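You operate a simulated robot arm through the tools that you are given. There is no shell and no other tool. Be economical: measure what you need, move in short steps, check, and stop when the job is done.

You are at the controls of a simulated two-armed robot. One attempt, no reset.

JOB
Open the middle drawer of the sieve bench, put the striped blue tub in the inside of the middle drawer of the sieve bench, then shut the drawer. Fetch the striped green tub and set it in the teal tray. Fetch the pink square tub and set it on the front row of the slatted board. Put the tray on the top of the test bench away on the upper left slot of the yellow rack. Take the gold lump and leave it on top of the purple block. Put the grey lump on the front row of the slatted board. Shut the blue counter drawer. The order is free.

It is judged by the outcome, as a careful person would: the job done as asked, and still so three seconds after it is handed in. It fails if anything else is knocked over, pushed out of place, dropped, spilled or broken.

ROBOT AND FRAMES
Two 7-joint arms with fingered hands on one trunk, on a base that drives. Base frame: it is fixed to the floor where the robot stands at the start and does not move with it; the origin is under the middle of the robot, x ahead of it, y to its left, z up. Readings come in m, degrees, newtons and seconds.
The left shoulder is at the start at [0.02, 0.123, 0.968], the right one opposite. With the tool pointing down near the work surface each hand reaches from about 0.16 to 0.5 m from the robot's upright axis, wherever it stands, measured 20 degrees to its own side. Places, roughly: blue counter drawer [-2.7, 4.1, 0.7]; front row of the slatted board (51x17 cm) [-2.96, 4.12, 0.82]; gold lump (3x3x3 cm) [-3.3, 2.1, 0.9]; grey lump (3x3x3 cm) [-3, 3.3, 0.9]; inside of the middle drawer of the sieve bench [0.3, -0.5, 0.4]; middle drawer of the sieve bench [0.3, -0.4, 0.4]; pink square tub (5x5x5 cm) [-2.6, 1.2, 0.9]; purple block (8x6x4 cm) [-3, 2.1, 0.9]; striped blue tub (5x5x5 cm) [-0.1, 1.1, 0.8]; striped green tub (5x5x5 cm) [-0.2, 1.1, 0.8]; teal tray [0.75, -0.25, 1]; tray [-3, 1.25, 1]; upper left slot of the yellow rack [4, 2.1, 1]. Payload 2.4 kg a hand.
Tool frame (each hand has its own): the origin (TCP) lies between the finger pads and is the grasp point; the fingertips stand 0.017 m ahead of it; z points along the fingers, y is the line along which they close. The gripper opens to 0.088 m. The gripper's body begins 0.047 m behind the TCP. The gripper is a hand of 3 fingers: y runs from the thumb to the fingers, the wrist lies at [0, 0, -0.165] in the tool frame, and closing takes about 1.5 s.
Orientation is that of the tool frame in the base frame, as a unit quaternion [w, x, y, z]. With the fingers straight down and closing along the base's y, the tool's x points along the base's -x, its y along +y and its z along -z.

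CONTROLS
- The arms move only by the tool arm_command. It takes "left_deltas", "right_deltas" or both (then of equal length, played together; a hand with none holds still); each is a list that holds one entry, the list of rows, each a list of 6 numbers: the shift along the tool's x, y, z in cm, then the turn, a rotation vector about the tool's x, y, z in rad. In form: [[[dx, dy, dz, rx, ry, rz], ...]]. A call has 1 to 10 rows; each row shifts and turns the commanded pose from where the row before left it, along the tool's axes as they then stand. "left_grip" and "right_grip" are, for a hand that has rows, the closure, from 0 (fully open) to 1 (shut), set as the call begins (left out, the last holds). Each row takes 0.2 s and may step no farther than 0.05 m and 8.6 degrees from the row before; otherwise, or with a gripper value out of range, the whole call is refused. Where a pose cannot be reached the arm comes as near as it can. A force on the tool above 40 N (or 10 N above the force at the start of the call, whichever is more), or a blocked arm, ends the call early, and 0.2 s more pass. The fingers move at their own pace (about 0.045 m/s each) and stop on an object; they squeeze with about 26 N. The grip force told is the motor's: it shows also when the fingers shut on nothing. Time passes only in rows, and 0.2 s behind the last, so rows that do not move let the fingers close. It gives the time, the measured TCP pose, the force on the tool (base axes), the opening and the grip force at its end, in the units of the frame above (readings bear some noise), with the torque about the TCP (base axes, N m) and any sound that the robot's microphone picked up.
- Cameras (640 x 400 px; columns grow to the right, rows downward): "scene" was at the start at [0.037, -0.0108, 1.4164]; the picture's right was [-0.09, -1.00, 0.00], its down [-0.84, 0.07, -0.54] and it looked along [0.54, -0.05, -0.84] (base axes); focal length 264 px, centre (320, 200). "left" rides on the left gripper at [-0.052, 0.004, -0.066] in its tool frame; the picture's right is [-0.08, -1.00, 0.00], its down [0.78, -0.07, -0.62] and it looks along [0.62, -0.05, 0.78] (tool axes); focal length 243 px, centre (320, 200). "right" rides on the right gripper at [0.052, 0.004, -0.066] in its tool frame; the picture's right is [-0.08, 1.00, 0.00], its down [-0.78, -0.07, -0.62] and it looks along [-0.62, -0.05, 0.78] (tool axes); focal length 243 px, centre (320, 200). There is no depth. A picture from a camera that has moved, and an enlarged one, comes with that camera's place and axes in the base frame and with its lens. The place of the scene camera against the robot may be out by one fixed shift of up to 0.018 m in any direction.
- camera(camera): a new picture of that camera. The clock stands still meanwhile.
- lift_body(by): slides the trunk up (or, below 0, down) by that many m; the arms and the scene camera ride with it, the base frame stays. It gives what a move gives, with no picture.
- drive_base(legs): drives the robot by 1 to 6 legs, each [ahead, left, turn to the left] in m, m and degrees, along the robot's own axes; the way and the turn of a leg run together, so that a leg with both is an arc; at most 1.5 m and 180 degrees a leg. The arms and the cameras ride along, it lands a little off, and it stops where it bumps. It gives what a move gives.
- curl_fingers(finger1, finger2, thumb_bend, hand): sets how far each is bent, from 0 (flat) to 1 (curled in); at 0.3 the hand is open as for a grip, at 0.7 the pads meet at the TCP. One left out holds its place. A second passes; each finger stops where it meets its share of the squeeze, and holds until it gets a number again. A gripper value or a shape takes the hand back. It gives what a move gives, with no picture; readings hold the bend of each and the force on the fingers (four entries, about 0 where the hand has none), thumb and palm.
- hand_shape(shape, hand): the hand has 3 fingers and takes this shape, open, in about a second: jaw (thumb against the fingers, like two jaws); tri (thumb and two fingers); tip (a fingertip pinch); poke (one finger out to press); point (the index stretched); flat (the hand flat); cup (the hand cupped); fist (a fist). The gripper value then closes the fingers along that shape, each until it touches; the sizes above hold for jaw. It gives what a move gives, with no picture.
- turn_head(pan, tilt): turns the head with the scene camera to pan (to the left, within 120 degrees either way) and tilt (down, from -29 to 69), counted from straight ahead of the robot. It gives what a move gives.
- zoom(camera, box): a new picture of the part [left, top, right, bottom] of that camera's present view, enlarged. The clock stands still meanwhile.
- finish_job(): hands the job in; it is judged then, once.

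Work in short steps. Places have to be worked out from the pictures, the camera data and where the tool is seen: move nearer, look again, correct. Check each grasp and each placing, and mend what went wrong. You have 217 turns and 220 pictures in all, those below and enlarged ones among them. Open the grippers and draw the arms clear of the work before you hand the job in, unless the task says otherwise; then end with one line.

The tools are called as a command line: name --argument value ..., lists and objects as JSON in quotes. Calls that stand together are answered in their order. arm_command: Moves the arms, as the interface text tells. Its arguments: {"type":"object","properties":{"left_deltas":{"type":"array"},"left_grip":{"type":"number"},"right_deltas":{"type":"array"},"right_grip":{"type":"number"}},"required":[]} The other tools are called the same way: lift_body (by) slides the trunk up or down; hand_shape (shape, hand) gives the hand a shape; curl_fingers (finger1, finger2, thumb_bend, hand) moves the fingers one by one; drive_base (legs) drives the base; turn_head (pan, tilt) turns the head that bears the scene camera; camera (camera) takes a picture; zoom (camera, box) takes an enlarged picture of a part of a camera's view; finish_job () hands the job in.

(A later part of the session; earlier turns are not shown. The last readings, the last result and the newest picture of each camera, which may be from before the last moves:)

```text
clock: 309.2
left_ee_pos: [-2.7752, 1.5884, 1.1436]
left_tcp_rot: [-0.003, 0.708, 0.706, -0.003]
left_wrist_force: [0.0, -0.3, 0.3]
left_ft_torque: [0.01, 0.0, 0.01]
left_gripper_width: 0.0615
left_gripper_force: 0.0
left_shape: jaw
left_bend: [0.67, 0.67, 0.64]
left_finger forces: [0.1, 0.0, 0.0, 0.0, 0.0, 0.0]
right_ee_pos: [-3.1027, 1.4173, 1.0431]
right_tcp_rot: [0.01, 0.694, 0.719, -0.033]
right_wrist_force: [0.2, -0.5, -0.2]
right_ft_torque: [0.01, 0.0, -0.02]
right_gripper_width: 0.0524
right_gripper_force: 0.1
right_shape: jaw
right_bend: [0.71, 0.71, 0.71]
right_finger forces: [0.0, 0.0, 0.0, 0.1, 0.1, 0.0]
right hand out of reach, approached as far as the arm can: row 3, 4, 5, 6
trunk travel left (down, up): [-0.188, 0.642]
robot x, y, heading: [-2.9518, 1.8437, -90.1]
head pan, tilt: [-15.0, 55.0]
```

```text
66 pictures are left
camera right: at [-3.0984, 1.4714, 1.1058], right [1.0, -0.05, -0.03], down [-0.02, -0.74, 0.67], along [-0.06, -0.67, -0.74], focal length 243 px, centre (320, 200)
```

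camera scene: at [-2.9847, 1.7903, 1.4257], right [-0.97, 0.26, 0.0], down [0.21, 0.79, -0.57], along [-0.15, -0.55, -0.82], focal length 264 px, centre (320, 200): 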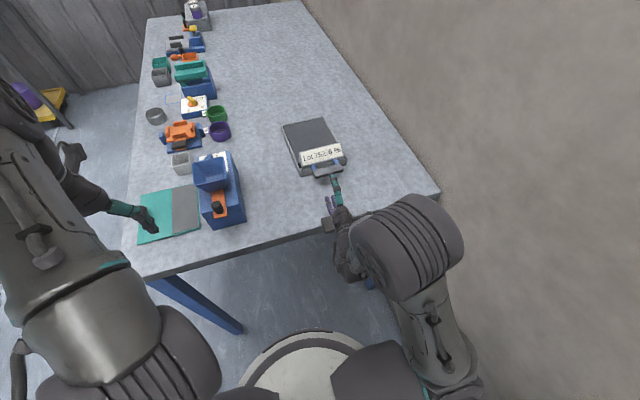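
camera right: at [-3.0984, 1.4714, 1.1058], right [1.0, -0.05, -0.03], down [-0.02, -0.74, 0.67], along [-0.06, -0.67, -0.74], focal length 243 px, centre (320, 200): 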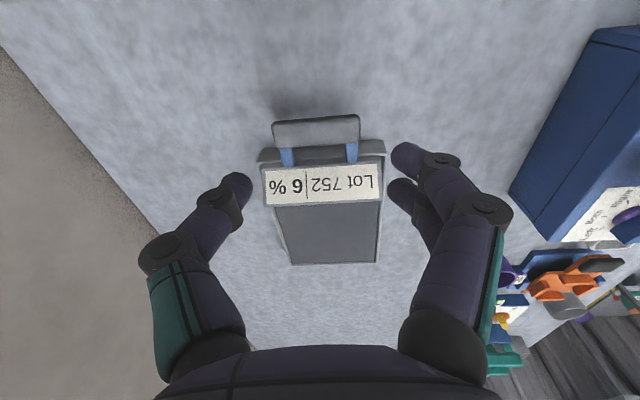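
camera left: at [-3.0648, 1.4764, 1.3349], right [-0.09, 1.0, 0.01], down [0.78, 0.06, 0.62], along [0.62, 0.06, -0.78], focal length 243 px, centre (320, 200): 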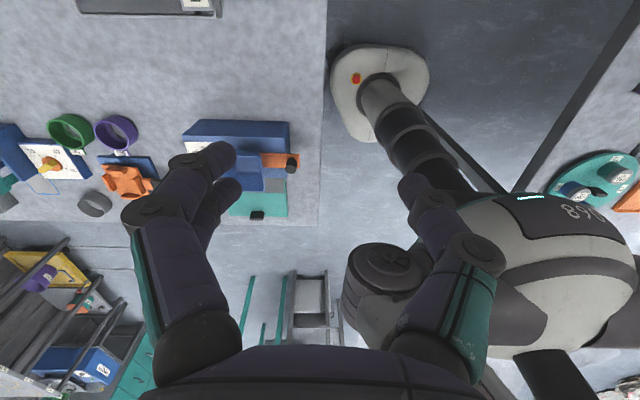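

Hand is down again; the tray is ~11.5 cm wide, its left wall at x≈-3.05. I drive 0.13 m ahead and position above that wall at y≈1.25.

drive_base --legs '[[0.13, 0, 0]]'

arm_command --right_deltas '[[[-1.5, 2.5, 0, 0, 0.04, 0], [-1.5, 2.5, 1, 0, 0.03, 0], [0, 0, 2, 0, 0, 0], [0, 0, 2, 0, 0, 0], [0, 0, 0, 0, 0, 0]]]' --right_grip 0.35

camera --camera "right"

camera --camera "scene"

```text
clock: 310.5
left_ee_pos: [-2.7769, 1.4568, 1.1426]
left_tcp_rot: [-0.003, 0.709, 0.705, -0.003]
left_wrist_force: [0.2, -1.7, -0.7]
left_ft_torque: [0.01, 0.0, 0.01]
left_gripper_width: 0.0616
left_gripper_force: 0.1
left_shape: jaw
left_bend: [0.67, 0.67, 0.64]
left_finger forces: [0.1, 0.0, 0.0, 0.0, 0.0, 0.0]
right_ee_pos: [-3.1039, 1.2842, 1.0421]
right_tcp_rot: [0.011, 0.695, 0.718, -0.034]
right_wrist_force: [0.9, -0.9, -1.1]
right_ft_torque: [0.0, 0.0, -0.03]
right_gripper_width: 0.0525
right_gripper_force: 0.1
right_shape: jaw
right_bend: [0.71, 0.71, 0.71]
right_finger forces: [0.1, 0.1, 0.0, 0.0, 0.1, 0.0]
trunk travel left (down, up): [-0.188, 0.642]
robot x, y, heading: [-2.9543, 1.7146, -90.1]
head pan, tilt: [-15.0, 55.0]
```

```text
clock: 311.7
left_ee_pos: [-2.776, 1.4569, 1.143]
left_tcp_rot: [-0.003, 0.709, 0.706, -0.003]
left_wrist_force: [-0.4, -0.2, 0.0]
left_ft_torque: [-0.02, 0.0, 0.0]
left_gripper_width: 0.0614
left_gripper_force: 0.0
left_shape: jaw
left_bend: [0.67, 0.67, 0.64]
left_finger forces: [0.0, 0.0, 0.1, 0.1, 0.0, 0.1]
right_ee_pos: [-3.0665, 1.2901, 0.9792]
right_tcp_rot: [-0.014, 0.695, 0.719, -0.01]
right_wrist_force: [0.1, 0.5, 0.3]
right_ft_torque: [-0.01, -0.01, 0.01]
right_gripper_width: 0.0569
right_gripper_force: 0.0
right_shape: jaw
right_bend: [0.7, 0.7, 0.67]
right_finger forces: [0.0, 0.1, 0.0, 0.0, 0.1, 0.1]
right hand out of reach, approached as far as the arm can: row 1, 2
trunk travel left (down, up): [-0.188, 0.642]
robot x, y, heading: [-2.9528, 1.7119, -89.9]
head pan, tilt: [-15.0, 55.0]
```

```text
65 pictures are left
camera right: at [-3.0613, 1.3407, 1.0454], right [1.0, -0.05, -0.04], down [-0.02, -0.79, 0.62], along [-0.06, -0.62, -0.79], focal length 243 px, centre (320, 200)
```

right: 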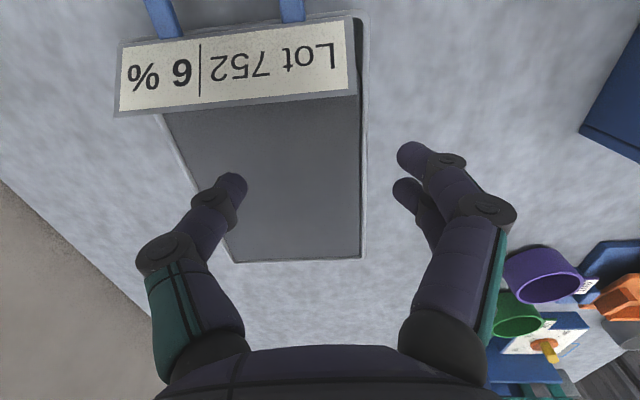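

```text
64 pictures are left
camera scene: at [-2.9849, 1.6588, 1.4256], right [-0.97, 0.26, 0.0], down [0.21, 0.79, -0.57], along [-0.15, -0.55, -0.82], focal length 264 px, centre (320, 200)
```

scene: 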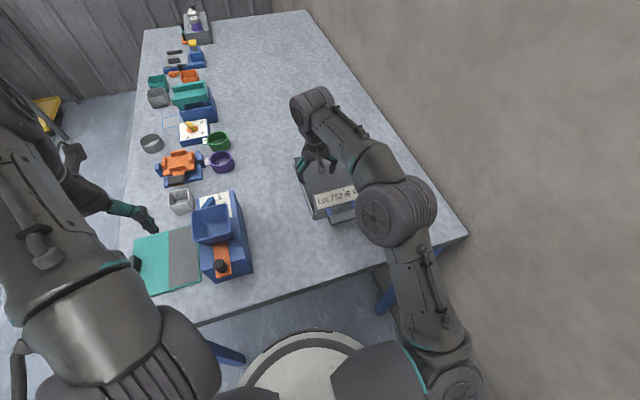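

Wall at x≈-3.042. I raise the trunk 8 cm for better reach geometry, then shift to (-3.042,1.252) and lower.

lift_body --by 0.08

arm_command --right_deltas '[[[-1, 1.2, 2, 0, 0, 0], [-1, 1.2, 3, 0, 0, 0], [-1, 0, 3, 0, 0, 0], [-0.8, 0, 2, 0, 0, 0], [0, 0, 0, 0, 0, 0]]]'

camera --camera "right"

```text
clock: 312.9
left_ee_pos: [-2.7763, 1.4579, 1.2226]
left_tcp_rot: [-0.003, 0.708, 0.706, -0.003]
left_wrist_force: [0.0, -1.0, 0.3]
left_ft_torque: [-0.01, 0.0, -0.01]
left_gripper_width: 0.0613
left_gripper_force: 0.1
left_shape: jaw
left_bend: [0.67, 0.67, 0.64]
left_finger forces: [0.0, 0.1, 0.0, 0.0, 0.1, 0.1]
right_ee_pos: [-3.0655, 1.291, 1.0583]
right_tcp_rot: [-0.015, 0.695, 0.719, -0.01]
right_wrist_force: [0.3, -0.3, 0.0]
right_ft_torque: [-0.03, 0.0, -0.02]
right_gripper_width: 0.0569
right_gripper_force: 0.1
right_shape: jaw
right_bend: [0.7, 0.7, 0.67]
right_finger forces: [0.0, 0.0, 0.1, 0.1, 0.0, 0.0]
trunk travel left (down, up): [-0.268, 0.562]
robot x, y, heading: [-2.9516, 1.7102, -90.1]
head pan, tilt: [-15.0, 55.0]
```

```text
clock: 314.1
left_ee_pos: [-2.776, 1.4559, 1.2219]
left_tcp_rot: [-0.003, 0.708, 0.706, -0.003]
left_wrist_force: [-0.5, 0.5, -0.3]
left_ft_torque: [-0.01, -0.03, 0.01]
left_gripper_width: 0.0616
left_gripper_force: 0.1
left_shape: jaw
left_bend: [0.67, 0.67, 0.64]
left_finger forces: [0.0, 0.0, 0.0, 0.0, 0.1, 0.0]
right_ee_pos: [-3.0445, 1.2528, 0.9573]
right_tcp_rot: [-0.014, 0.695, 0.718, -0.01]
right_wrist_force: [0.6, -0.1, -0.1]
right_ft_torque: [0.01, 0.01, 0.01]
right_gripper_width: 0.0571
right_gripper_force: 0.1
right_shape: jaw
right_bend: [0.7, 0.7, 0.67]
right_finger forces: [0.0, 0.0, 0.1, 0.1, 0.0, 0.0]
trunk travel left (down, up): [-0.268, 0.562]
robot x, y, heading: [-2.9528, 1.7163, -90.2]
head pan, tilt: [-15.0, 55.0]
```

```text
63 pictures are left
camera right: at [-3.0397, 1.3034, 1.0241], right [1.0, -0.05, -0.04], down [-0.02, -0.79, 0.62], along [-0.06, -0.62, -0.79], focal length 243 px, centre (320, 200)
```

right: 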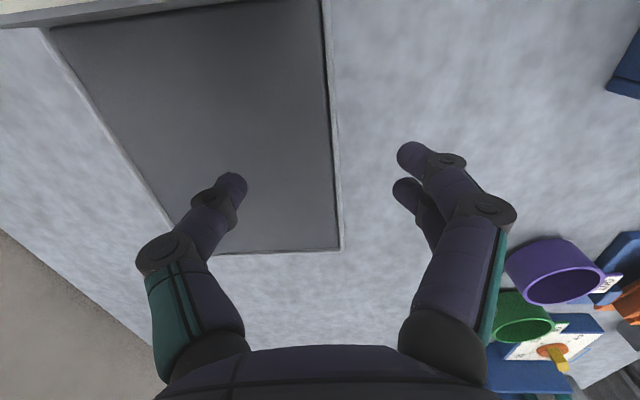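

Almost right above the wall, mid-length. Shift 0.5 cm and descend to z≈0.89.

arm_command --right_deltas '[[[0, 0.5, 2, 0, 0, 0], [0, 0, 2.5, 0, 0, 0], [0, 0, 1.6, 0, 0, 0], [0, 0, 0.5, 0, 0, 0], [0, 0, 0, 0, 0, 0]]]'

camera --camera "right"

```text
clock: 315.0
left_ee_pos: [-2.7756, 1.4581, 1.2237]
left_tcp_rot: [-0.002, 0.708, 0.706, -0.005]
left_wrist_force: [0.6, -0.7, 1.0]
left_ft_torque: [-0.03, 0.0, 0.0]
left_gripper_width: 0.0616
left_gripper_force: 0.0
left_shape: jaw
left_bend: [0.67, 0.67, 0.64]
left_finger forces: [0.0, 0.0, 0.0, 0.1, 0.0, 0.0]
right_ee_pos: [-3.0402, 1.2521, 0.9032]
right_tcp_rot: [-0.007, 0.695, 0.719, -0.018]
right_wrist_force: [4.3, 3.3, 27.5]
right_ft_torque: [0.06, 1.1, -0.18]
right_gripper_width: 0.0565
right_gripper_force: 0.1
right_shape: jaw
right_bend: [0.7, 0.7, 0.73]
right_finger forces: [0.0, 0.1, 0.1, 0.0, 27.8, 0.0]
trunk travel left (down, up): [-0.268, 0.562]
robot x, y, heading: [-2.9505, 1.7134, -90.1]
head pan, tilt: [-15.0, 55.0]
stopped in row 4 (right hand): the force on the tool passed its limit at 46 N (the readings are from after the stop); the commanded pose is now the measured one
```

```text
62 pictures are left
camera right: at [-3.0357, 1.3044, 0.9683], right [1.0, -0.05, -0.03], down [-0.02, -0.77, 0.64], along [-0.06, -0.63, -0.77], focal length 243 px, centre (320, 200)
```

right: 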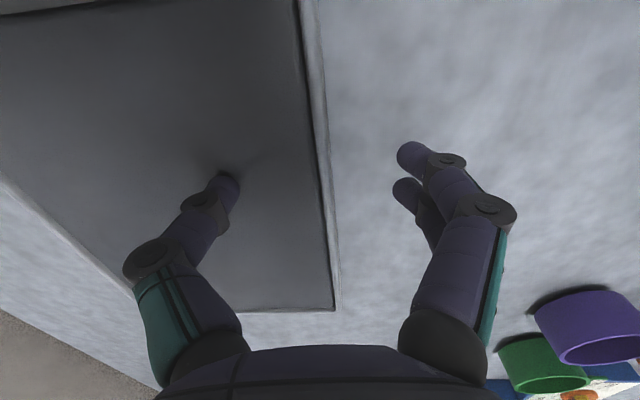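

The thumb tip touched the tray floor (z≈0.886). I rise 0.4 cm and close on the wall.

arm_command --right_deltas '[[[0, 0, -0.6, 0, 0, 0], [0, 0, 0, 0, 0, 0]]]'

arm_command --right_deltas '[[[0, 0, 0, 0, 0, 0], [0, 0, 0, 0, 0, 0], [0, 0, 0, 0, 0, 0], [0, 0, 0, 0, 0, 0], [0, 0, 0, 0, 0, 0], [0, 0, 0, 0, 0, 0], [0, 0, 0, 0, 0, 0]]]' --right_grip 1

camera --camera "right"

```text
clock: 315.6
left_ee_pos: [-2.7751, 1.4569, 1.2235]
left_tcp_rot: [-0.003, 0.708, 0.706, -0.003]
left_wrist_force: [-0.5, -0.2, -1.0]
left_ft_torque: [-0.02, 0.01, 0.04]
left_gripper_width: 0.0613
left_gripper_force: 0.0
left_shape: jaw
left_bend: [0.67, 0.67, 0.64]
left_finger forces: [0.1, 0.0, 0.0, 0.0, 0.0, 0.0]
right_ee_pos: [-3.0401, 1.2519, 0.9037]
right_tcp_rot: [-0.009, 0.695, 0.719, -0.014]
right_wrist_force: [-0.1, 0.1, 1.1]
right_ft_torque: [0.0, 0.05, -0.02]
right_gripper_width: 0.057
right_gripper_force: 0.1
right_shape: jaw
right_bend: [0.7, 0.7, 0.67]
right_finger forces: [0.0, 0.0, 0.0, 0.1, 1.3, 0.0]
trunk travel left (down, up): [-0.268, 0.562]
robot x, y, heading: [-2.9556, 1.716, -90.3]
head pan, tilt: [-15.0, 55.0]
```

```text
clock: 317.2
left_ee_pos: [-2.7764, 1.4568, 1.2232]
left_tcp_rot: [-0.003, 0.709, 0.706, -0.003]
left_wrist_force: [0.2, -0.1, 0.0]
left_ft_torque: [-0.02, -0.01, 0.02]
left_gripper_width: 0.0614
left_gripper_force: 0.1
left_shape: jaw
left_bend: [0.67, 0.67, 0.64]
left_finger forces: [0.0, 0.0, 0.0, 0.0, 0.0, 0.1]
right_ee_pos: [-3.04, 1.2515, 0.9055]
right_tcp_rot: [-0.009, 0.695, 0.718, -0.015]
right_wrist_force: [-0.8, 0.2, -0.5]
right_ft_torque: [0.0, 0.01, 0.04]
right_gripper_width: 0.0001
right_gripper_force: 26.4
right_shape: jaw
right_bend: [0.66, 0.66, 0.78]
right_finger forces: [0.1, 0.0, 0.0, 0.0, 0.0, 0.0]
trunk travel left (down, up): [-0.268, 0.562]
robot x, y, heading: [-2.9536, 1.7122, -90.2]
head pan, tilt: [-15.0, 55.0]
```

```text
61 pictures are left
camera right: at [-3.0361, 1.3034, 0.9713], right [1.0, -0.05, -0.03], down [-0.02, -0.78, 0.63], along [-0.06, -0.63, -0.78], focal length 243 px, centre (320, 200)
```

right: 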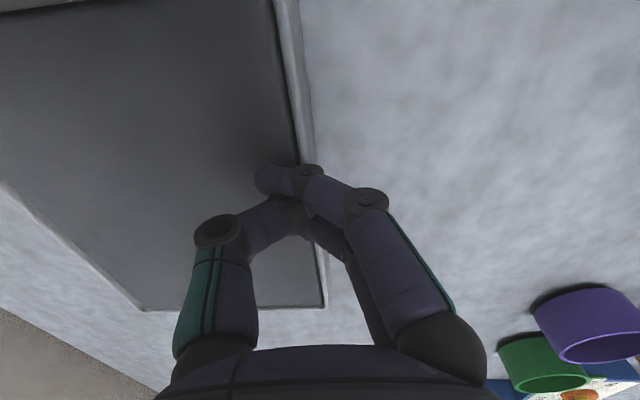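

The tray's rim is too shallow to pinch; the handle is the grip to use. The wrap grasp earlier pulled the bar against the palm and the tray aligned with the hand, so I'll repeat it with less tilt, lift clear, then level. Returning to the horizontal hand pose.

arm_command --right_deltas '[[[0, 0, -4, 0, 0, 0], [0, 0, -4, 0, 0, 0], [0, 0, -4, 0, 0, 0], [2, -3, -2, 0, 0, 0], [2, -4, 0, 0, 0, 0]]]' --right_grip 0.42

drive_base --legs '[[-0.13, 0, 0]]'

arm_command --right_deltas '[[[0, 0, 0, 0.0806, -0.0806, -0.0806], [0, 0, 0, 0.0806, -0.0806, -0.0806], [0, 0, 0, 0.0806, -0.0806, -0.0806], [0, 0, 0, 0.0806, -0.0806, -0.0806], [0, 0, 0, 0.0806, -0.0806, -0.0806], [0, 0, 0, 0.0806, -0.0806, -0.0806], [0, 0, 0, 0.0806, -0.0806, -0.0806], [0, 0, 0, 0.0806, -0.0806, -0.0806]]]'

arm_command --right_deltas '[[[0, 0, 0, 0.0806, -0.0806, -0.0806], [0, 0, 0, 0.0806, -0.0806, -0.0806], [0, 0, 0, 0.0806, -0.0806, -0.0806], [0, 0, 0, 0.0806, -0.0806, -0.0806], [0, 0, 0, 0.0806, -0.0806, -0.0806]]]'

camera --camera "right"

```text
clock: 318.4
left_ee_pos: [-2.7767, 1.457, 1.2237]
left_tcp_rot: [-0.003, 0.708, 0.706, -0.003]
left_wrist_force: [0.7, -0.9, -0.6]
left_ft_torque: [-0.04, -0.02, -0.01]
left_gripper_width: 0.0612
left_gripper_force: 0.0
left_shape: jaw
left_bend: [0.67, 0.67, 0.64]
left_finger forces: [0.1, 0.0, 0.1, 0.0, 0.0, 0.0]
right_ee_pos: [-3.1048, 1.2652, 1.0592]
right_tcp_rot: [-0.01, 0.694, 0.719, -0.014]
right_wrist_force: [0.4, 1.2, 0.0]
right_ft_torque: [-0.01, 0.01, 0.0]
right_gripper_width: 0.0508
right_gripper_force: 0.0
right_shape: jaw
right_bend: [0.71, 0.71, 0.7]
right_finger forces: [0.0, 0.0, 0.1, 0.1, 0.1, 0.0]
right hand out of reach, approached as far as the arm can: row 3, 4, 5
trunk travel left (down, up): [-0.268, 0.562]
robot x, y, heading: [-2.9508, 1.7141, -90.3]
head pan, tilt: [-15.0, 55.0]
```

```text
clock: 319.7
left_ee_pos: [-2.7766, 1.5883, 1.2231]
left_tcp_rot: [-0.002, 0.709, 0.706, -0.004]
left_wrist_force: [-0.7, 0.0, -0.5]
left_ft_torque: [0.03, 0.01, 0.01]
left_gripper_width: 0.0614
left_gripper_force: 0.0
left_shape: jaw
left_bend: [0.67, 0.67, 0.64]
left_finger forces: [0.1, 0.1, 0.1, 0.1, 0.0, 0.1]
right_ee_pos: [-3.1052, 1.3956, 1.0589]
right_tcp_rot: [-0.009, 0.696, 0.718, -0.015]
right_wrist_force: [1.1, 0.2, -0.3]
right_ft_torque: [-0.01, -0.03, 0.01]
right_gripper_width: 0.0509
right_gripper_force: 0.1
right_shape: jaw
right_bend: [0.71, 0.71, 0.7]
right_finger forces: [0.0, 0.0, 0.1, 0.1, 0.0, 0.0]
trunk travel left (down, up): [-0.268, 0.562]
robot x, y, heading: [-2.9519, 1.8438, -90.1]
head pan, tilt: [-15.0, 55.0]
```

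```text
clock: 321.5
left_ee_pos: [-2.7769, 1.5877, 1.2222]
left_tcp_rot: [-0.003, 0.709, 0.706, -0.003]
left_wrist_force: [0.2, -0.4, 0.1]
left_ft_torque: [0.0, -0.02, -0.02]
left_gripper_width: 0.0614
left_gripper_force: 0.1
left_shape: jaw
left_bend: [0.67, 0.67, 0.64]
left_finger forces: [0.0, 0.0, 0.0, 0.0, 0.0, 0.1]
right_ee_pos: [-3.0804, 1.283, 1.1034]
right_tcp_rot: [-0.006, 0.361, 0.821, -0.443]
right_wrist_force: [0.1, -0.4, 0.2]
right_ft_torque: [-0.03, -0.01, -0.02]
right_gripper_width: 0.051
right_gripper_force: 0.0
right_shape: jaw
right_bend: [0.71, 0.71, 0.7]
right_finger forces: [0.0, 0.0, 0.0, 0.0, 0.0, 0.1]
right hand out of reach, approached as far as the arm can: row 1, 2, 3, 4, 5, 6, 7, 8
trunk travel left (down, up): [-0.268, 0.562]
robot x, y, heading: [-2.952, 1.8448, -90.1]
head pan, tilt: [-15.0, 55.0]
```

```text
clock: 322.7
left_ee_pos: [-2.7748, 1.5869, 1.2234]
left_tcp_rot: [-0.004, 0.709, 0.705, -0.003]
left_wrist_force: [0.7, 0.5, 0.4]
left_ft_torque: [-0.04, 0.0, 0.01]
left_gripper_width: 0.0612
left_gripper_force: 0.1
left_shape: jaw
left_bend: [0.67, 0.67, 0.64]
left_finger forces: [0.0, 0.0, 0.0, 0.0, 0.0, 0.0]
right_ee_pos: [-3.0662, 1.2219, 1.1223]
right_tcp_rot: [-0.003, 0.089, 0.756, -0.649]
right_wrist_force: [-0.5, 0.0, 1.0]
right_ft_torque: [0.03, 0.0, 0.03]
right_gripper_width: 0.051
right_gripper_force: 0.0
right_shape: jaw
right_bend: [0.71, 0.71, 0.7]
right_finger forces: [0.0, 0.0, 0.0, 0.0, 0.0, 0.0]
right hand out of reach, approached as far as the arm can: row 1, 2, 3, 4, 5
trunk travel left (down, up): [-0.268, 0.562]
robot x, y, heading: [-2.9535, 1.8446, -90.0]
head pan, tilt: [-15.0, 55.0]
```

```text
60 pictures are left
camera right: at [-3.1087, 1.2915, 1.1218], right [0.21, 0.13, -0.97], down [0.83, 0.49, 0.25], along [0.51, -0.86, 0.0], focal length 243 px, centre (320, 200)
```

right: 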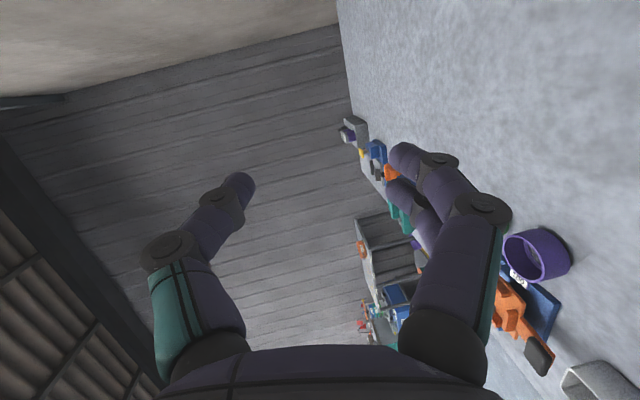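

Two turn rows remain; I complete them while drawing the hand back above and behind the handle.

arm_command --right_deltas '[[[0, 0, -4.5, 0, 0, 0], [0, 0, -4.5, 0, 0, 0], [0, 0, -4.5, 0, 0, 0], [0, 0, -4.5, 0, 0, 0], [0, 0, -3, 0.0806, -0.0806, -0.0806], [0, 0, 0, 0.0806, -0.0806, -0.0806], [0, 0, 0, 0, 0, 0]]]'

camera --camera "right"

```text
clock: 324.3
left_ee_pos: [-2.7759, 1.5871, 1.2226]
left_tcp_rot: [-0.003, 0.709, 0.705, -0.004]
left_wrist_force: [0.0, 0.2, 0.9]
left_ft_torque: [-0.01, 0.0, 0.02]
left_gripper_width: 0.0618
left_gripper_force: 0.1
left_shape: jaw
left_bend: [0.67, 0.67, 0.64]
left_finger forces: [0.0, 0.0, 0.1, 0.0, 0.0, 0.0]
right_ee_pos: [-2.9827, 1.2552, 1.2143]
right_tcp_rot: [0.001, 0.024, -0.704, 0.71]
right_wrist_force: [1.1, -0.3, 0.0]
right_ft_torque: [0.01, 0.0, -0.01]
right_gripper_width: 0.0506
right_gripper_force: 0.0
right_shape: jaw
right_bend: [0.71, 0.71, 0.7]
right_finger forces: [0.0, 0.0, 0.0, 0.1, 0.0, 0.1]
right hand out of reach, approached as far as the arm can: row 1, 2, 3, 4, 5, 6
trunk travel left (down, up): [-0.268, 0.562]
robot x, y, heading: [-2.9533, 1.8445, -90.0]
head pan, tilt: [-15.0, 55.0]
```

```text
59 pictures are left
camera right: at [-3.0369, 1.3165, 1.2126], right [0.05, -0.01, -1.0], down [0.76, 0.65, 0.03], along [0.65, -0.76, 0.04], focal length 243 px, centre (320, 200)
```

right: 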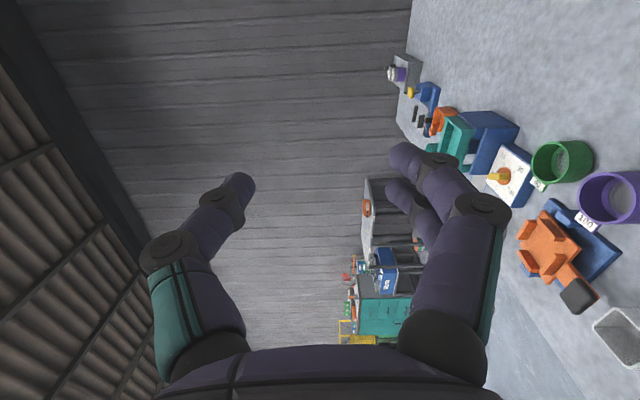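

The arm took an odd branch. I guide it back stepwise toward (-3.11,1.46,1.0).

arm_command --right_deltas '[[[1.6, 2.6, -2.6, 0, 0, 0], [1.6, 2.6, -2.6, 0, 0, 0], [1.6, 2.6, -2.6, 0, 0, 0], [1.6, 2.6, -2.6, 0, 0, 0], [0, 0, 0, 0, 0, 0]]]'

camera --camera "scene"

```text
clock: 325.5
left_ee_pos: [-2.775, 1.5878, 1.2238]
left_tcp_rot: [-0.003, 0.709, 0.705, -0.002]
left_wrist_force: [-0.8, -0.4, 0.7]
left_ft_torque: [0.01, 0.0, 0.01]
left_gripper_width: 0.0616
left_gripper_force: 0.0
left_shape: jaw
left_bend: [0.67, 0.67, 0.64]
left_finger forces: [0.0, 0.0, 0.0, 0.1, 0.1, 0.0]
right_ee_pos: [-3.0123, 1.2249, 1.1493]
right_tcp_rot: [0.001, 0.024, -0.704, 0.709]
right_wrist_force: [-0.6, 0.4, 0.0]
right_ft_torque: [-0.01, -0.01, -0.01]
right_gripper_width: 0.051
right_gripper_force: 0.1
right_shape: jaw
right_bend: [0.71, 0.71, 0.7]
right_finger forces: [0.1, 0.1, 0.0, 0.0, 0.0, 0.0]
right hand out of reach, approached as far as the arm can: row 1, 2, 3, 4
trunk travel left (down, up): [-0.268, 0.562]
robot x, y, heading: [-2.9523, 1.8463, -90.1]
head pan, tilt: [-15.0, 55.0]
```

```text
58 pictures are left
camera scene: at [-2.9846, 1.7894, 1.5056], right [-0.97, 0.26, 0.0], down [0.21, 0.79, -0.57], along [-0.15, -0.55, -0.82], focal length 264 px, centre (320, 200)
```

scene: 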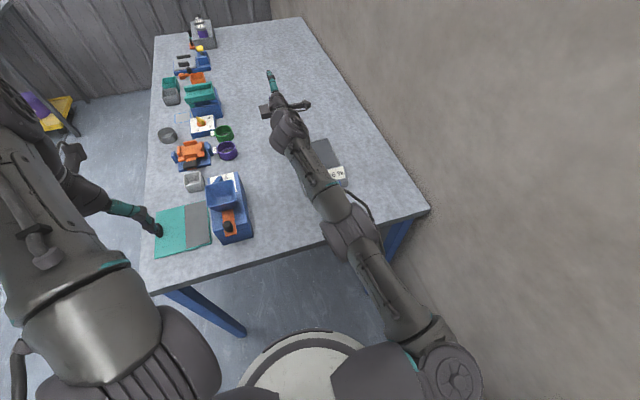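

The arm is straight out (singular). I rotate the hand back toward tool-down to bend the elbow again.

arm_command --right_deltas '[[[0, 0, -2, -0.0806, 0.0806, 0.0806], [0, 0, -2, -0.0806, 0.0806, 0.0806], [0, 0, -2, -0.0806, 0.0806, 0.0806], [0, 0, -2, -0.0806, 0.0806, 0.0806], [0, 0, -2, -0.0806, 0.0806, 0.0806], [0, 0, -2, -0.0806, 0.0806, 0.0806], [0, 0, -2, -0.0806, 0.0806, 0.0806], [0, 0, -2, -0.0806, 0.0806, 0.0806]]]'

camera --camera "scene"

```text
clock: 327.3
left_ee_pos: [-2.7756, 1.5876, 1.2227]
left_tcp_rot: [-0.003, 0.709, 0.705, -0.003]
left_wrist_force: [0.2, -1.0, -0.6]
left_ft_torque: [0.01, 0.01, 0.02]
left_gripper_width: 0.0615
left_gripper_force: 0.0
left_shape: jaw
left_bend: [0.67, 0.67, 0.64]
left_finger forces: [0.0, 0.0, 0.0, 0.0, 0.0, 0.1]
right_ee_pos: [-3.0046, 1.3758, 1.1726]
right_tcp_rot: [-0.007, 0.413, 0.822, -0.393]
right_wrist_force: [-1.4, 0.6, -0.3]
right_ft_torque: [-0.02, -0.04, -0.01]
right_gripper_width: 0.0511
right_gripper_force: 0.0
right_shape: jaw
right_bend: [0.71, 0.71, 0.7]
right_finger forces: [0.1, 0.0, 0.0, 0.1, 0.1, 0.0]
right hand out of reach, approached as far as the arm can: row 1, 2, 3, 5, 6, 7, 8
trunk travel left (down, up): [-0.268, 0.562]
robot x, y, heading: [-2.9526, 1.8449, -90.0]
head pan, tilt: [-15.0, 55.0]
```

```text
57 pictures are left
camera scene: at [-2.9847, 1.7886, 1.5056], right [-0.97, 0.26, 0.0], down [0.21, 0.79, -0.57], along [-0.15, -0.55, -0.82], focal length 264 px, centre (320, 200)
```

scene: 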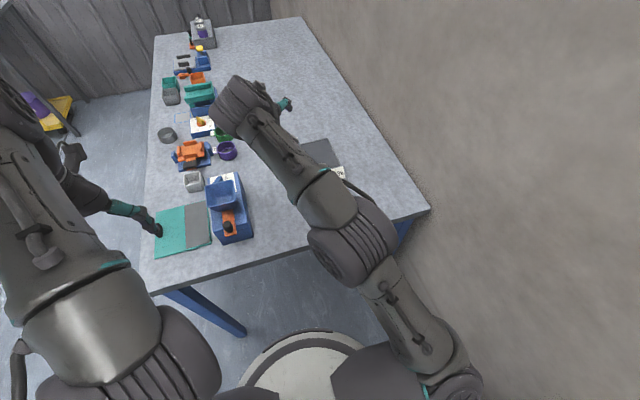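

The elbow is bending again. I finish the rotation to tool-down and rise.

arm_command --right_deltas '[[[0, 0, -1, -0.0806, 0.0806, 0.0806], [0, 0, -1, -0.0806, 0.0806, 0.0806], [0, 0, -1, -0.0806, 0.0806, 0.0806], [0, 0, -1, -0.0806, 0.0806, 0.0806], [0, 0, -1, -0.0806, 0.0806, 0.0806], [0, 0, -1, -0.0806, 0.0806, 0.0806], [0, 0, -1, -0.0806, 0.0806, 0.0806], [3, 0, 0, 0, 0, 0], [3, 0, 0, 0, 0, 0], [3, 0, 0, 0, 0, 0]]]'

camera --camera "scene"

```text
clock: 329.5
left_ee_pos: [-2.7772, 1.587, 1.2229]
left_tcp_rot: [-0.002, 0.709, 0.705, -0.003]
left_wrist_force: [0.6, 0.0, 0.2]
left_ft_torque: [-0.02, 0.0, 0.02]
left_gripper_width: 0.0614
left_gripper_force: 0.1
left_shape: jaw
left_bend: [0.67, 0.67, 0.64]
left_finger forces: [0.0, 0.0, 0.0, 0.1, 0.0, 0.0]
right_ee_pos: [-3.0109, 1.5523, 1.1514]
right_tcp_rot: [-0.009, 0.656, 0.75, -0.086]
right_wrist_force: [-0.2, -0.4, -0.3]
right_ft_torque: [0.03, -0.02, -0.02]
right_gripper_width: 0.051
right_gripper_force: 0.0
right_shape: jaw
right_bend: [0.71, 0.71, 0.7]
right_finger forces: [0.0, 0.0, 0.0, 0.0, 0.0, 0.0]
right hand out of reach, approached as far as the arm can: row 1, 2, 3, 4, 5, 6, 7
trunk travel left (down, up): [-0.268, 0.562]
robot x, y, heading: [-2.9534, 1.841, -90.0]
head pan, tilt: [-15.0, 55.0]
```

```text
56 pictures are left
camera scene: at [-2.9854, 1.7895, 1.5056], right [-0.97, 0.26, 0.0], down [0.21, 0.79, -0.57], along [-0.15, -0.55, -0.82], focal length 264 px, centre (320, 200)
```

scene: 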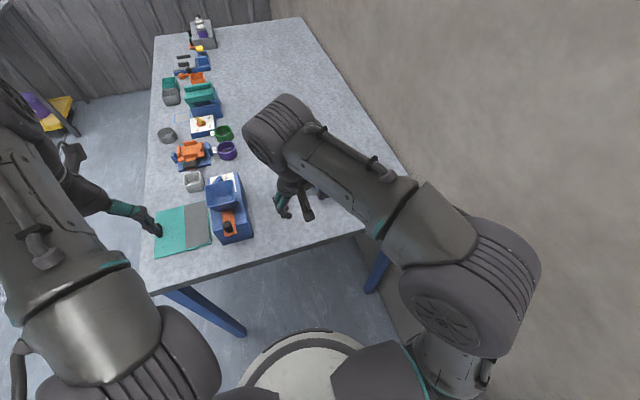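

The arm is back in its normal bend. I replicate the earlier starting pose (trunk +0.12 m, hand lower relative to the shoulder) before rotating again.

arm_command --right_deltas '[[[-0.5, -2.5, 3, 0, 0, 0], [-0.5, -2.5, 3, 0, 0, 0], [0, 0, 4, 0, 0, 0], [0, 0, 0, 0, 0, 0]]]'

lift_body --by 0.12

arm_command --right_deltas '[[[-3, -1.5, 0, 0.0806, -0.0806, -0.0806], [-3, -1.5, 0, 0.0806, -0.0806, -0.0806], [0, 0, 0, 0.0806, -0.0806, -0.0806], [0, 0, 0, 0.0806, -0.0806, -0.0806], [0, 0, 0, 0.0806, -0.0806, -0.0806], [0, 0, 0, 0.0806, -0.0806, -0.0806], [0, 0, 0, 0.0806, -0.0806, -0.0806]]]'

arm_command --right_deltas '[[[0, 0, 0, 0.0806, -0.0806, -0.0806], [0, 0, 0, 0.0806, -0.0806, -0.0806], [0, 0, 0, 0.0806, -0.0806, -0.0806], [0, 0, 0, 0.0806, -0.0806, -0.0806], [0, 0, 0, 0.0806, -0.0806, -0.0806], [0, 0, 0, 0.0806, -0.0806, -0.0806]]]'

camera --camera "right"

```text
clock: 330.5
left_ee_pos: [-2.7763, 1.5874, 1.2231]
left_tcp_rot: [-0.003, 0.71, 0.705, -0.003]
left_wrist_force: [1.3, 0.4, -0.1]
left_ft_torque: [0.01, -0.02, -0.01]
left_gripper_width: 0.0615
left_gripper_force: 0.1
left_shape: jaw
left_bend: [0.67, 0.67, 0.64]
left_finger forces: [0.1, 0.0, 0.1, 0.0, 0.0, 0.0]
right_ee_pos: [-3.0696, 1.5243, 1.0607]
right_tcp_rot: [-0.009, 0.656, 0.75, -0.087]
right_wrist_force: [-0.5, 0.5, -0.6]
right_ft_torque: [0.0, -0.02, 0.04]
right_gripper_width: 0.0511
right_gripper_force: 0.1
right_shape: jaw
right_bend: [0.71, 0.71, 0.7]
right_finger forces: [0.0, 0.0, 0.0, 0.0, 0.1, 0.0]
trunk travel left (down, up): [-0.268, 0.562]
robot x, y, heading: [-2.9552, 1.8448, -90.2]
head pan, tilt: [-15.0, 55.0]
```

```text
clock: 332.0
left_ee_pos: [-2.776, 1.5875, 1.3433]
left_tcp_rot: [-0.003, 0.709, 0.706, -0.003]
left_wrist_force: [-0.6, 0.5, -0.9]
left_ft_torque: [-0.04, -0.05, 0.0]
left_gripper_width: 0.0611
left_gripper_force: 0.0
left_shape: jaw
left_bend: [0.67, 0.67, 0.64]
left_finger forces: [0.1, 0.0, 0.0, 0.0, 0.0, 0.0]
right_ee_pos: [-3.0695, 1.5229, 1.1805]
right_tcp_rot: [-0.009, 0.656, 0.75, -0.086]
right_wrist_force: [1.0, -0.3, -0.3]
right_ft_torque: [-0.02, 0.01, 0.04]
right_gripper_width: 0.0512
right_gripper_force: 0.1
right_shape: jaw
right_bend: [0.71, 0.71, 0.7]
right_finger forces: [0.0, 0.0, 0.0, 0.0, 0.0, 0.1]
trunk travel left (down, up): [-0.388, 0.442]
robot x, y, heading: [-2.955, 1.8471, -90.0]
head pan, tilt: [-15.0, 55.0]
```

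```text
clock: 333.6
left_ee_pos: [-2.776, 1.5864, 1.342]
left_tcp_rot: [-0.003, 0.709, 0.705, -0.003]
left_wrist_force: [0.2, -0.2, -0.5]
left_ft_torque: [-0.01, -0.04, 0.01]
left_gripper_width: 0.0612
left_gripper_force: 0.2
left_shape: jaw
left_bend: [0.67, 0.67, 0.64]
left_finger forces: [0.0, 0.0, 0.1, 0.0, 0.1, 0.1]
right_ee_pos: [-3.0878, 1.4608, 1.1932]
right_tcp_rot: [-0.005, 0.349, 0.819, -0.455]
right_wrist_force: [0.0, -0.8, -0.4]
right_ft_torque: [0.02, -0.02, 0.03]
right_gripper_width: 0.0507
right_gripper_force: 0.0
right_shape: jaw
right_bend: [0.71, 0.71, 0.7]
right_finger forces: [0.0, 0.1, 0.0, 0.1, 0.1, 0.0]
trunk travel left (down, up): [-0.388, 0.442]
robot x, y, heading: [-2.9523, 1.845, -90.2]
head pan, tilt: [-15.0, 55.0]
```

```text
clock: 335.0
left_ee_pos: [-2.7754, 1.5873, 1.3442]
left_tcp_rot: [-0.003, 0.709, 0.705, -0.003]
left_wrist_force: [0.4, 0.9, -0.4]
left_ft_torque: [0.04, -0.01, 0.0]
left_gripper_width: 0.0614
left_gripper_force: 0.0
left_shape: jaw
left_bend: [0.67, 0.67, 0.64]
left_finger forces: [0.0, 0.1, 0.0, 0.0, 0.0, 0.0]
right_ee_pos: [-3.0877, 1.4614, 1.1932]
right_tcp_rot: [-0.002, 0.018, 0.724, -0.689]
right_wrist_force: [-0.1, 0.0, 0.1]
right_ft_torque: [0.01, 0.0, 0.03]
right_gripper_width: 0.051
right_gripper_force: 0.1
right_shape: jaw
right_bend: [0.71, 0.71, 0.7]
right_finger forces: [0.1, 0.0, 0.0, 0.0, 0.1, 0.0]
trunk travel left (down, up): [-0.388, 0.442]
robot x, y, heading: [-2.9518, 1.8432, -90.2]
head pan, tilt: [-15.0, 55.0]
```

```text
55 pictures are left
camera right: at [-3.1383, 1.5273, 1.1915], right [0.11, 0.05, -0.99], down [0.8, 0.59, 0.11], along [0.6, -0.8, 0.03], focal length 243 px, centre (320, 200)
```

right: 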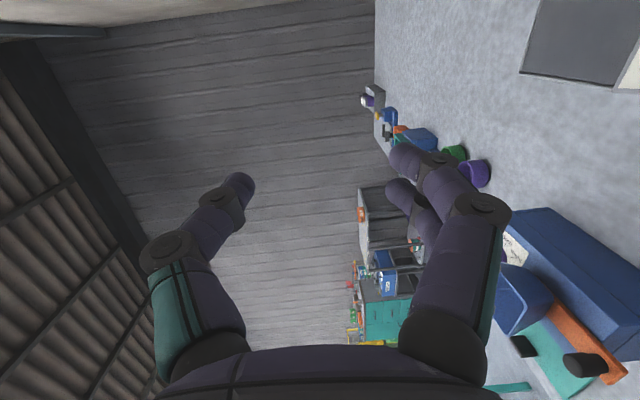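

Good. I lower the trunk, tilt ~8° more, and approach the bar again (now ≈(-3.108,1.374,0.90)).

lift_body --by -0.2

arm_command --right_deltas '[[[0, 0, 0, -0.14, 0, 0], [1, 2.5, 1.2, 0, 0, 0], [1, 2.5, 1.2, 0, 0, 0], [0, 2.4, 1.2, 0, 0, 0], [0, 0, 0, 0, 0, 0]]]' --right_grip 0.42

camera --camera "right"

```text
clock: 337.1
left_ee_pos: [-2.7755, 1.5881, 1.1429]
left_tcp_rot: [-0.003, 0.71, 0.704, -0.003]
left_wrist_force: [0.4, -0.8, -0.2]
left_ft_torque: [-0.05, -0.02, 0.04]
left_gripper_width: 0.0614
left_gripper_force: 0.1
left_shape: jaw
left_bend: [0.67, 0.67, 0.64]
left_finger forces: [0.0, 0.0, 0.0, 0.0, 0.0, 0.1]
right_ee_pos: [-3.0873, 1.4604, 0.9924]
right_tcp_rot: [-0.002, 0.018, 0.725, -0.688]
right_wrist_force: [0.8, 0.2, -1.1]
right_ft_torque: [0.0, -0.02, 0.0]
right_gripper_width: 0.051
right_gripper_force: 0.1
right_shape: jaw
right_bend: [0.71, 0.71, 0.7]
right_finger forces: [0.1, 0.0, 0.0, 0.0, 0.0, 0.0]
trunk travel left (down, up): [-0.188, 0.642]
robot x, y, heading: [-2.9546, 1.842, -90.3]
head pan, tilt: [-15.0, 55.0]
```

```text
clock: 338.3
left_ee_pos: [-2.7758, 1.5865, 1.1426]
left_tcp_rot: [-0.003, 0.709, 0.705, -0.003]
left_wrist_force: [0.9, 0.6, 0.6]
left_ft_torque: [-0.02, -0.01, 0.0]
left_gripper_width: 0.0614
left_gripper_force: 0.0
left_shape: jaw
left_bend: [0.67, 0.67, 0.64]
left_finger forces: [0.0, 0.0, 0.1, 0.0, 0.1, 0.1]
right_ee_pos: [-3.1048, 1.4483, 0.9404]
right_tcp_rot: [-0.001, 0.02, 0.771, -0.637]
right_wrist_force: [0.6, -0.7, -0.1]
right_ft_torque: [0.02, -0.03, 0.01]
right_gripper_width: 0.051
right_gripper_force: 0.0
right_shape: jaw
right_bend: [0.71, 0.71, 0.7]
right_finger forces: [0.0, 0.0, 0.0, 0.0, 0.1, 0.0]
right hand out of reach, approached as far as the arm can: row 3, 4
trunk travel left (down, up): [-0.188, 0.642]
robot x, y, heading: [-2.9528, 1.8426, -90.1]
head pan, tilt: [-15.0, 55.0]
```

```text
54 pictures are left
camera right: at [-3.155, 1.5137, 0.948], right [0.11, 0.19, -0.98], down [0.8, 0.57, 0.2], along [0.6, -0.8, -0.08], focal length 243 px, centre (320, 200)
```

right: 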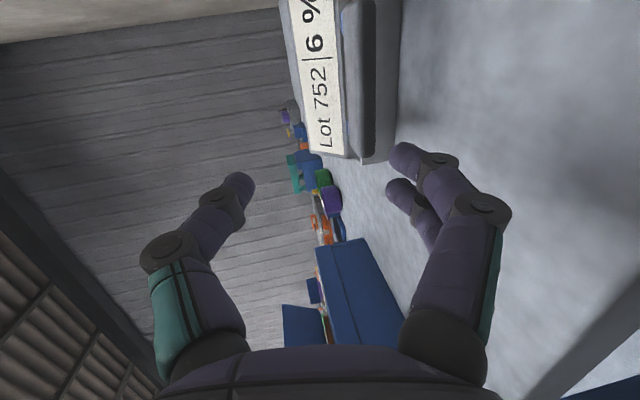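

I lower the trunk 2.6 cm to line up, then advance along the finger axis.

lift_body --by -0.026

arm_command --right_deltas '[[[0.2, 0, 2, 0, 0, 0], [0.2, 0, 2, 0, 0, 0], [0, 0, 2, 0, 0, 0], [0, 0, 0, 0, 0, 0]]]'

camera --camera "right"

```text
clock: 339.1
left_ee_pos: [-2.7757, 1.5875, 1.1179]
left_tcp_rot: [-0.003, 0.71, 0.705, -0.003]
left_wrist_force: [0.2, 0.1, -0.8]
left_ft_torque: [-0.03, 0.02, 0.0]
left_gripper_width: 0.0614
left_gripper_force: 0.1
left_shape: jaw
left_bend: [0.67, 0.67, 0.64]
left_finger forces: [0.0, 0.0, 0.0, 0.0, 0.0, 0.0]
right_ee_pos: [-3.1039, 1.4472, 0.9152]
right_tcp_rot: [-0.002, 0.02, 0.771, -0.636]
right_wrist_force: [-1.0, -0.9, 0.1]
right_ft_torque: [0.0, 0.02, 0.04]
right_gripper_width: 0.0511
right_gripper_force: 0.0
right_shape: jaw
right_bend: [0.71, 0.71, 0.7]
right_finger forces: [0.0, 0.0, 0.0, 0.0, 0.0, 0.0]
trunk travel left (down, up): [-0.162, 0.668]
robot x, y, heading: [-2.9515, 1.8435, -89.9]
head pan, tilt: [-15.0, 55.0]
```

```text
clock: 340.1
left_ee_pos: [-2.7752, 1.5873, 1.117]
left_tcp_rot: [-0.003, 0.709, 0.705, -0.004]
left_wrist_force: [0.9, -0.4, -0.2]
left_ft_torque: [-0.01, -0.01, 0.02]
left_gripper_width: 0.0615
left_gripper_force: 0.1
left_shape: jaw
left_bend: [0.67, 0.67, 0.64]
left_finger forces: [0.0, 0.0, 0.0, 0.1, 0.0, 0.0]
right_ee_pos: [-3.1054, 1.4377, 0.915]
right_tcp_rot: [-0.004, 0.02, 0.772, -0.635]
right_wrist_force: [-0.6, -0.5, -0.9]
right_ft_torque: [-0.02, 0.02, 0.0]
right_gripper_width: 0.0509
right_gripper_force: 0.0
right_shape: jaw
right_bend: [0.71, 0.71, 0.7]
right_finger forces: [0.1, 0.0, 0.1, 0.1, 0.1, 0.0]
right hand out of reach, approached as far as the arm can: row 1, 2, 3
trunk travel left (down, up): [-0.162, 0.668]
robot x, y, heading: [-2.9564, 1.8451, -90.0]
head pan, tilt: [-15.0, 55.0]
```

```text
53 pictures are left
camera right: at [-3.1555, 1.5042, 0.9213], right [0.11, 0.19, -0.98], down [0.8, 0.57, 0.2], along [0.59, -0.8, -0.09], focal length 243 px, centre (320, 200)
```

right: 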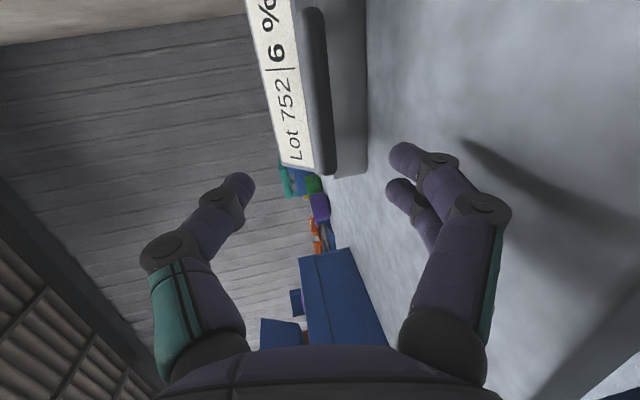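

The arm is at a joint limit here, so I use the base to advance: trunk down 1 cm, drive 6 cm.

lift_body --by -0.01

drive_base --legs '[[0.06, 0, 0]]'

camera --camera "right"

```text
clock: 340.6
left_ee_pos: [-2.7766, 1.5882, 1.1071]
left_tcp_rot: [-0.003, 0.708, 0.706, -0.003]
left_wrist_force: [0.4, -0.2, -0.4]
left_ft_torque: [0.04, 0.03, 0.0]
left_gripper_width: 0.0611
left_gripper_force: 0.0
left_shape: jaw
left_bend: [0.67, 0.67, 0.64]
left_finger forces: [0.0, 0.1, 0.0, 0.0, 0.0, 0.1]
right_ee_pos: [-3.1056, 1.4386, 0.9035]
right_tcp_rot: [-0.004, 0.022, 0.772, -0.636]
right_wrist_force: [-0.3, -0.6, -0.7]
right_ft_torque: [0.02, 0.02, 0.02]
right_gripper_width: 0.0511
right_gripper_force: 0.0
right_shape: jaw
right_bend: [0.71, 0.71, 0.7]
right_finger forces: [0.1, 0.1, 0.1, 0.1, 0.0, 0.0]
trunk travel left (down, up): [-0.152, 0.678]
robot x, y, heading: [-2.9492, 1.8413, -90.3]
head pan, tilt: [-15.0, 55.0]
```

```text
clock: 341.6
left_ee_pos: [-2.7767, 1.5252, 1.1061]
left_tcp_rot: [-0.003, 0.709, 0.705, -0.003]
left_wrist_force: [0.0, 0.3, -0.7]
left_ft_torque: [0.02, -0.02, -0.01]
left_gripper_width: 0.0613
left_gripper_force: 0.1
left_shape: jaw
left_bend: [0.67, 0.67, 0.64]
left_finger forces: [0.1, 0.1, 0.1, 0.0, 0.0, 0.0]
right_ee_pos: [-3.1054, 1.3776, 0.9036]
right_tcp_rot: [-0.005, 0.022, 0.771, -0.636]
right_wrist_force: [0.0, 0.0, -0.9]
right_ft_torque: [0.0, 0.0, 0.02]
right_gripper_width: 0.0511
right_gripper_force: 0.0
right_shape: jaw
right_bend: [0.71, 0.71, 0.7]
right_finger forces: [0.0, 0.0, 0.1, 0.0, 0.0, 0.1]
trunk travel left (down, up): [-0.152, 0.678]
robot x, y, heading: [-2.9542, 1.7856, -90.0]
head pan, tilt: [-15.0, 55.0]
```

```text
52 pictures are left
camera right: at [-3.1557, 1.4437, 0.9113], right [0.11, 0.19, -0.98], down [0.8, 0.57, 0.2], along [0.59, -0.8, -0.09], focal length 243 px, centre (320, 200)
```

right: 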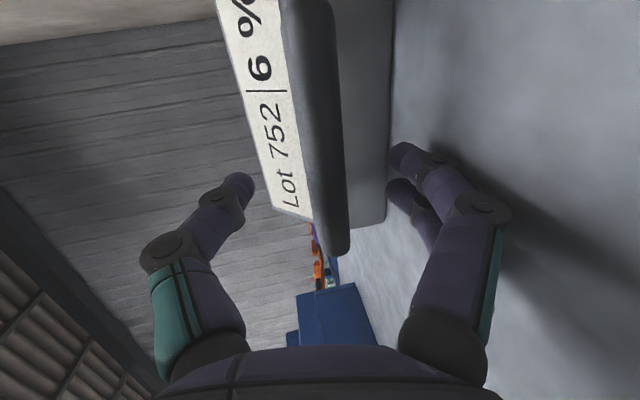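

The bar lies at the pads; its centre is ~2 cm further right. I strafe 2 cm right and 0.8 cm ahead, then close.

drive_base --legs '[[0.008, -0.02, 0]]'

arm_command --right_deltas '[[[0, 0, 0, 0, 0, 0], [0, 0, 0, 0, 0, 0], [0, 0, 0, 0, 0, 0], [0, 0, 0, 0, 0, 0], [0, 0, 0, 0, 0, 0], [0, 0, 0, 0, 0, 0], [0, 0, 0, 0, 0, 0]]]' --right_grip 1

camera --camera "right"

```text
clock: 342.4
left_ee_pos: [-2.7976, 1.5192, 1.1065]
left_tcp_rot: [-0.003, 0.708, 0.706, -0.003]
left_wrist_force: [0.1, 0.0, 0.0]
left_ft_torque: [-0.02, 0.0, -0.01]
left_gripper_width: 0.0616
left_gripper_force: 0.1
left_shape: jaw
left_bend: [0.67, 0.67, 0.64]
left_finger forces: [0.0, 0.0, 0.1, 0.0, 0.1, 0.0]
right_ee_pos: [-3.126, 1.37, 0.9027]
right_tcp_rot: [-0.004, 0.022, 0.772, -0.635]
right_wrist_force: [-0.4, -0.1, 0.2]
right_ft_torque: [0.02, -0.03, 0.01]
right_gripper_width: 0.0508
right_gripper_force: 0.1
right_shape: jaw
right_bend: [0.71, 0.71, 0.7]
right_finger forces: [0.0, 0.1, 0.0, 0.0, 0.0, 0.1]
trunk travel left (down, up): [-0.152, 0.678]
robot x, y, heading: [-2.9729, 1.773, -90.0]
head pan, tilt: [-15.0, 55.0]
```

```text
clock: 344.0
left_ee_pos: [-2.7968, 1.5183, 1.1078]
left_tcp_rot: [-0.004, 0.709, 0.705, -0.003]
left_wrist_force: [-0.7, 0.2, 0.4]
left_ft_torque: [0.01, 0.04, 0.04]
left_gripper_width: 0.0612
left_gripper_force: 0.0
left_shape: jaw
left_bend: [0.67, 0.67, 0.64]
left_finger forces: [0.0, 0.0, 0.0, 0.1, 0.0, 0.0]
right_ee_pos: [-3.1249, 1.3701, 0.903]
right_tcp_rot: [-0.004, 0.021, 0.772, -0.635]
right_wrist_force: [0.9, -0.9, 0.4]
right_ft_torque: [-0.04, 0.01, 0.0]
right_gripper_width: 0.0071
right_gripper_force: 26.3
right_shape: jaw
right_bend: [0.72, 0.72, 0.7]
right_finger forces: [11.6, 11.7, 0.0, 0.1, 23.5, 0.0]
trunk travel left (down, up): [-0.152, 0.678]
robot x, y, heading: [-2.9749, 1.7752, -90.2]
head pan, tilt: [-15.0, 55.0]
```

```text
51 pictures are left
camera right: at [-3.1759, 1.4361, 0.9114], right [0.11, 0.19, -0.98], down [0.8, 0.57, 0.2], along [0.59, -0.8, -0.09], focal length 243 px, centre (320, 200)
```

right: 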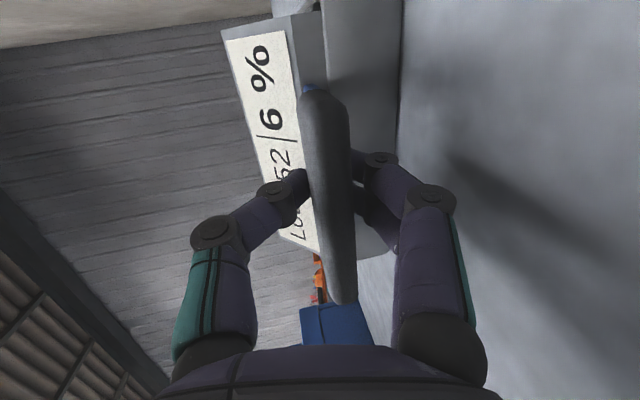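

Now it is a true pinch (0.007, pads loaded). I lift 6 cm with the trunk and check the tray's attitude.

lift_body --by 0.06

camera --camera "right"

zoom --camera "scene" --box '[240, 80, 420, 240]'

```text
clock: 345.0
left_ee_pos: [-2.7961, 1.5174, 1.1679]
left_tcp_rot: [-0.003, 0.709, 0.705, -0.003]
left_wrist_force: [-1.1, 0.5, -0.1]
left_ft_torque: [0.0, -0.03, 0.02]
left_gripper_width: 0.0614
left_gripper_force: 0.1
left_shape: jaw
left_bend: [0.67, 0.67, 0.64]
left_finger forces: [0.0, 0.1, 0.0, 0.1, 0.1, 0.0]
right_ee_pos: [-3.1251, 1.37, 0.9636]
right_tcp_rot: [-0.004, 0.022, 0.772, -0.635]
right_wrist_force: [0.2, 0.7, -2.0]
right_ft_torque: [0.12, 0.03, -0.02]
right_gripper_width: 0.0076
right_gripper_force: 26.2
right_shape: jaw
right_bend: [0.73, 0.73, 0.7]
right_finger forces: [13.0, 13.4, 0.0, 0.0, 24.1, 0.0]
trunk travel left (down, up): [-0.212, 0.618]
robot x, y, heading: [-2.9755, 1.7758, -90.1]
head pan, tilt: [-15.0, 55.0]
```

```text
50 pictures are left
camera right: at [-3.1759, 1.4362, 0.9713], right [0.11, 0.19, -0.98], down [0.8, 0.57, 0.2], along [0.59, -0.8, -0.09], focal length 243 px, centre (320, 200)
```

right: 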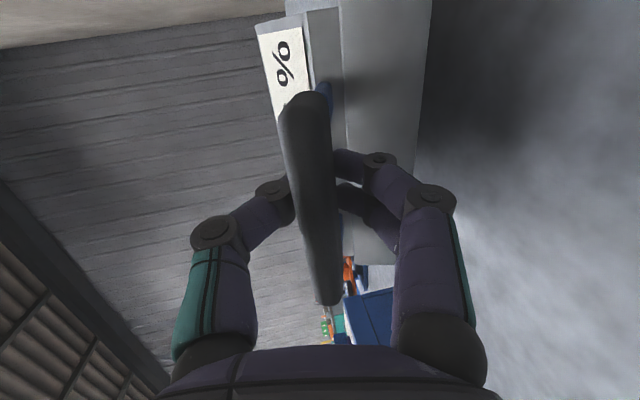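

```text
2.50 times, centred on (330, 160) of scene
camera zoom: at [-3.005, 1.7213, 1.4496], right [-0.97, 0.26, 0.0], down [0.21, 0.79, -0.57], along [-0.15, -0.55, -0.82], focal length 659 px, centre (295, 300)
```

zoom: 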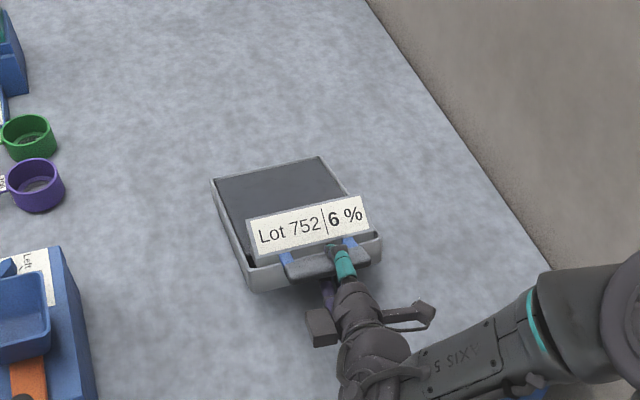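

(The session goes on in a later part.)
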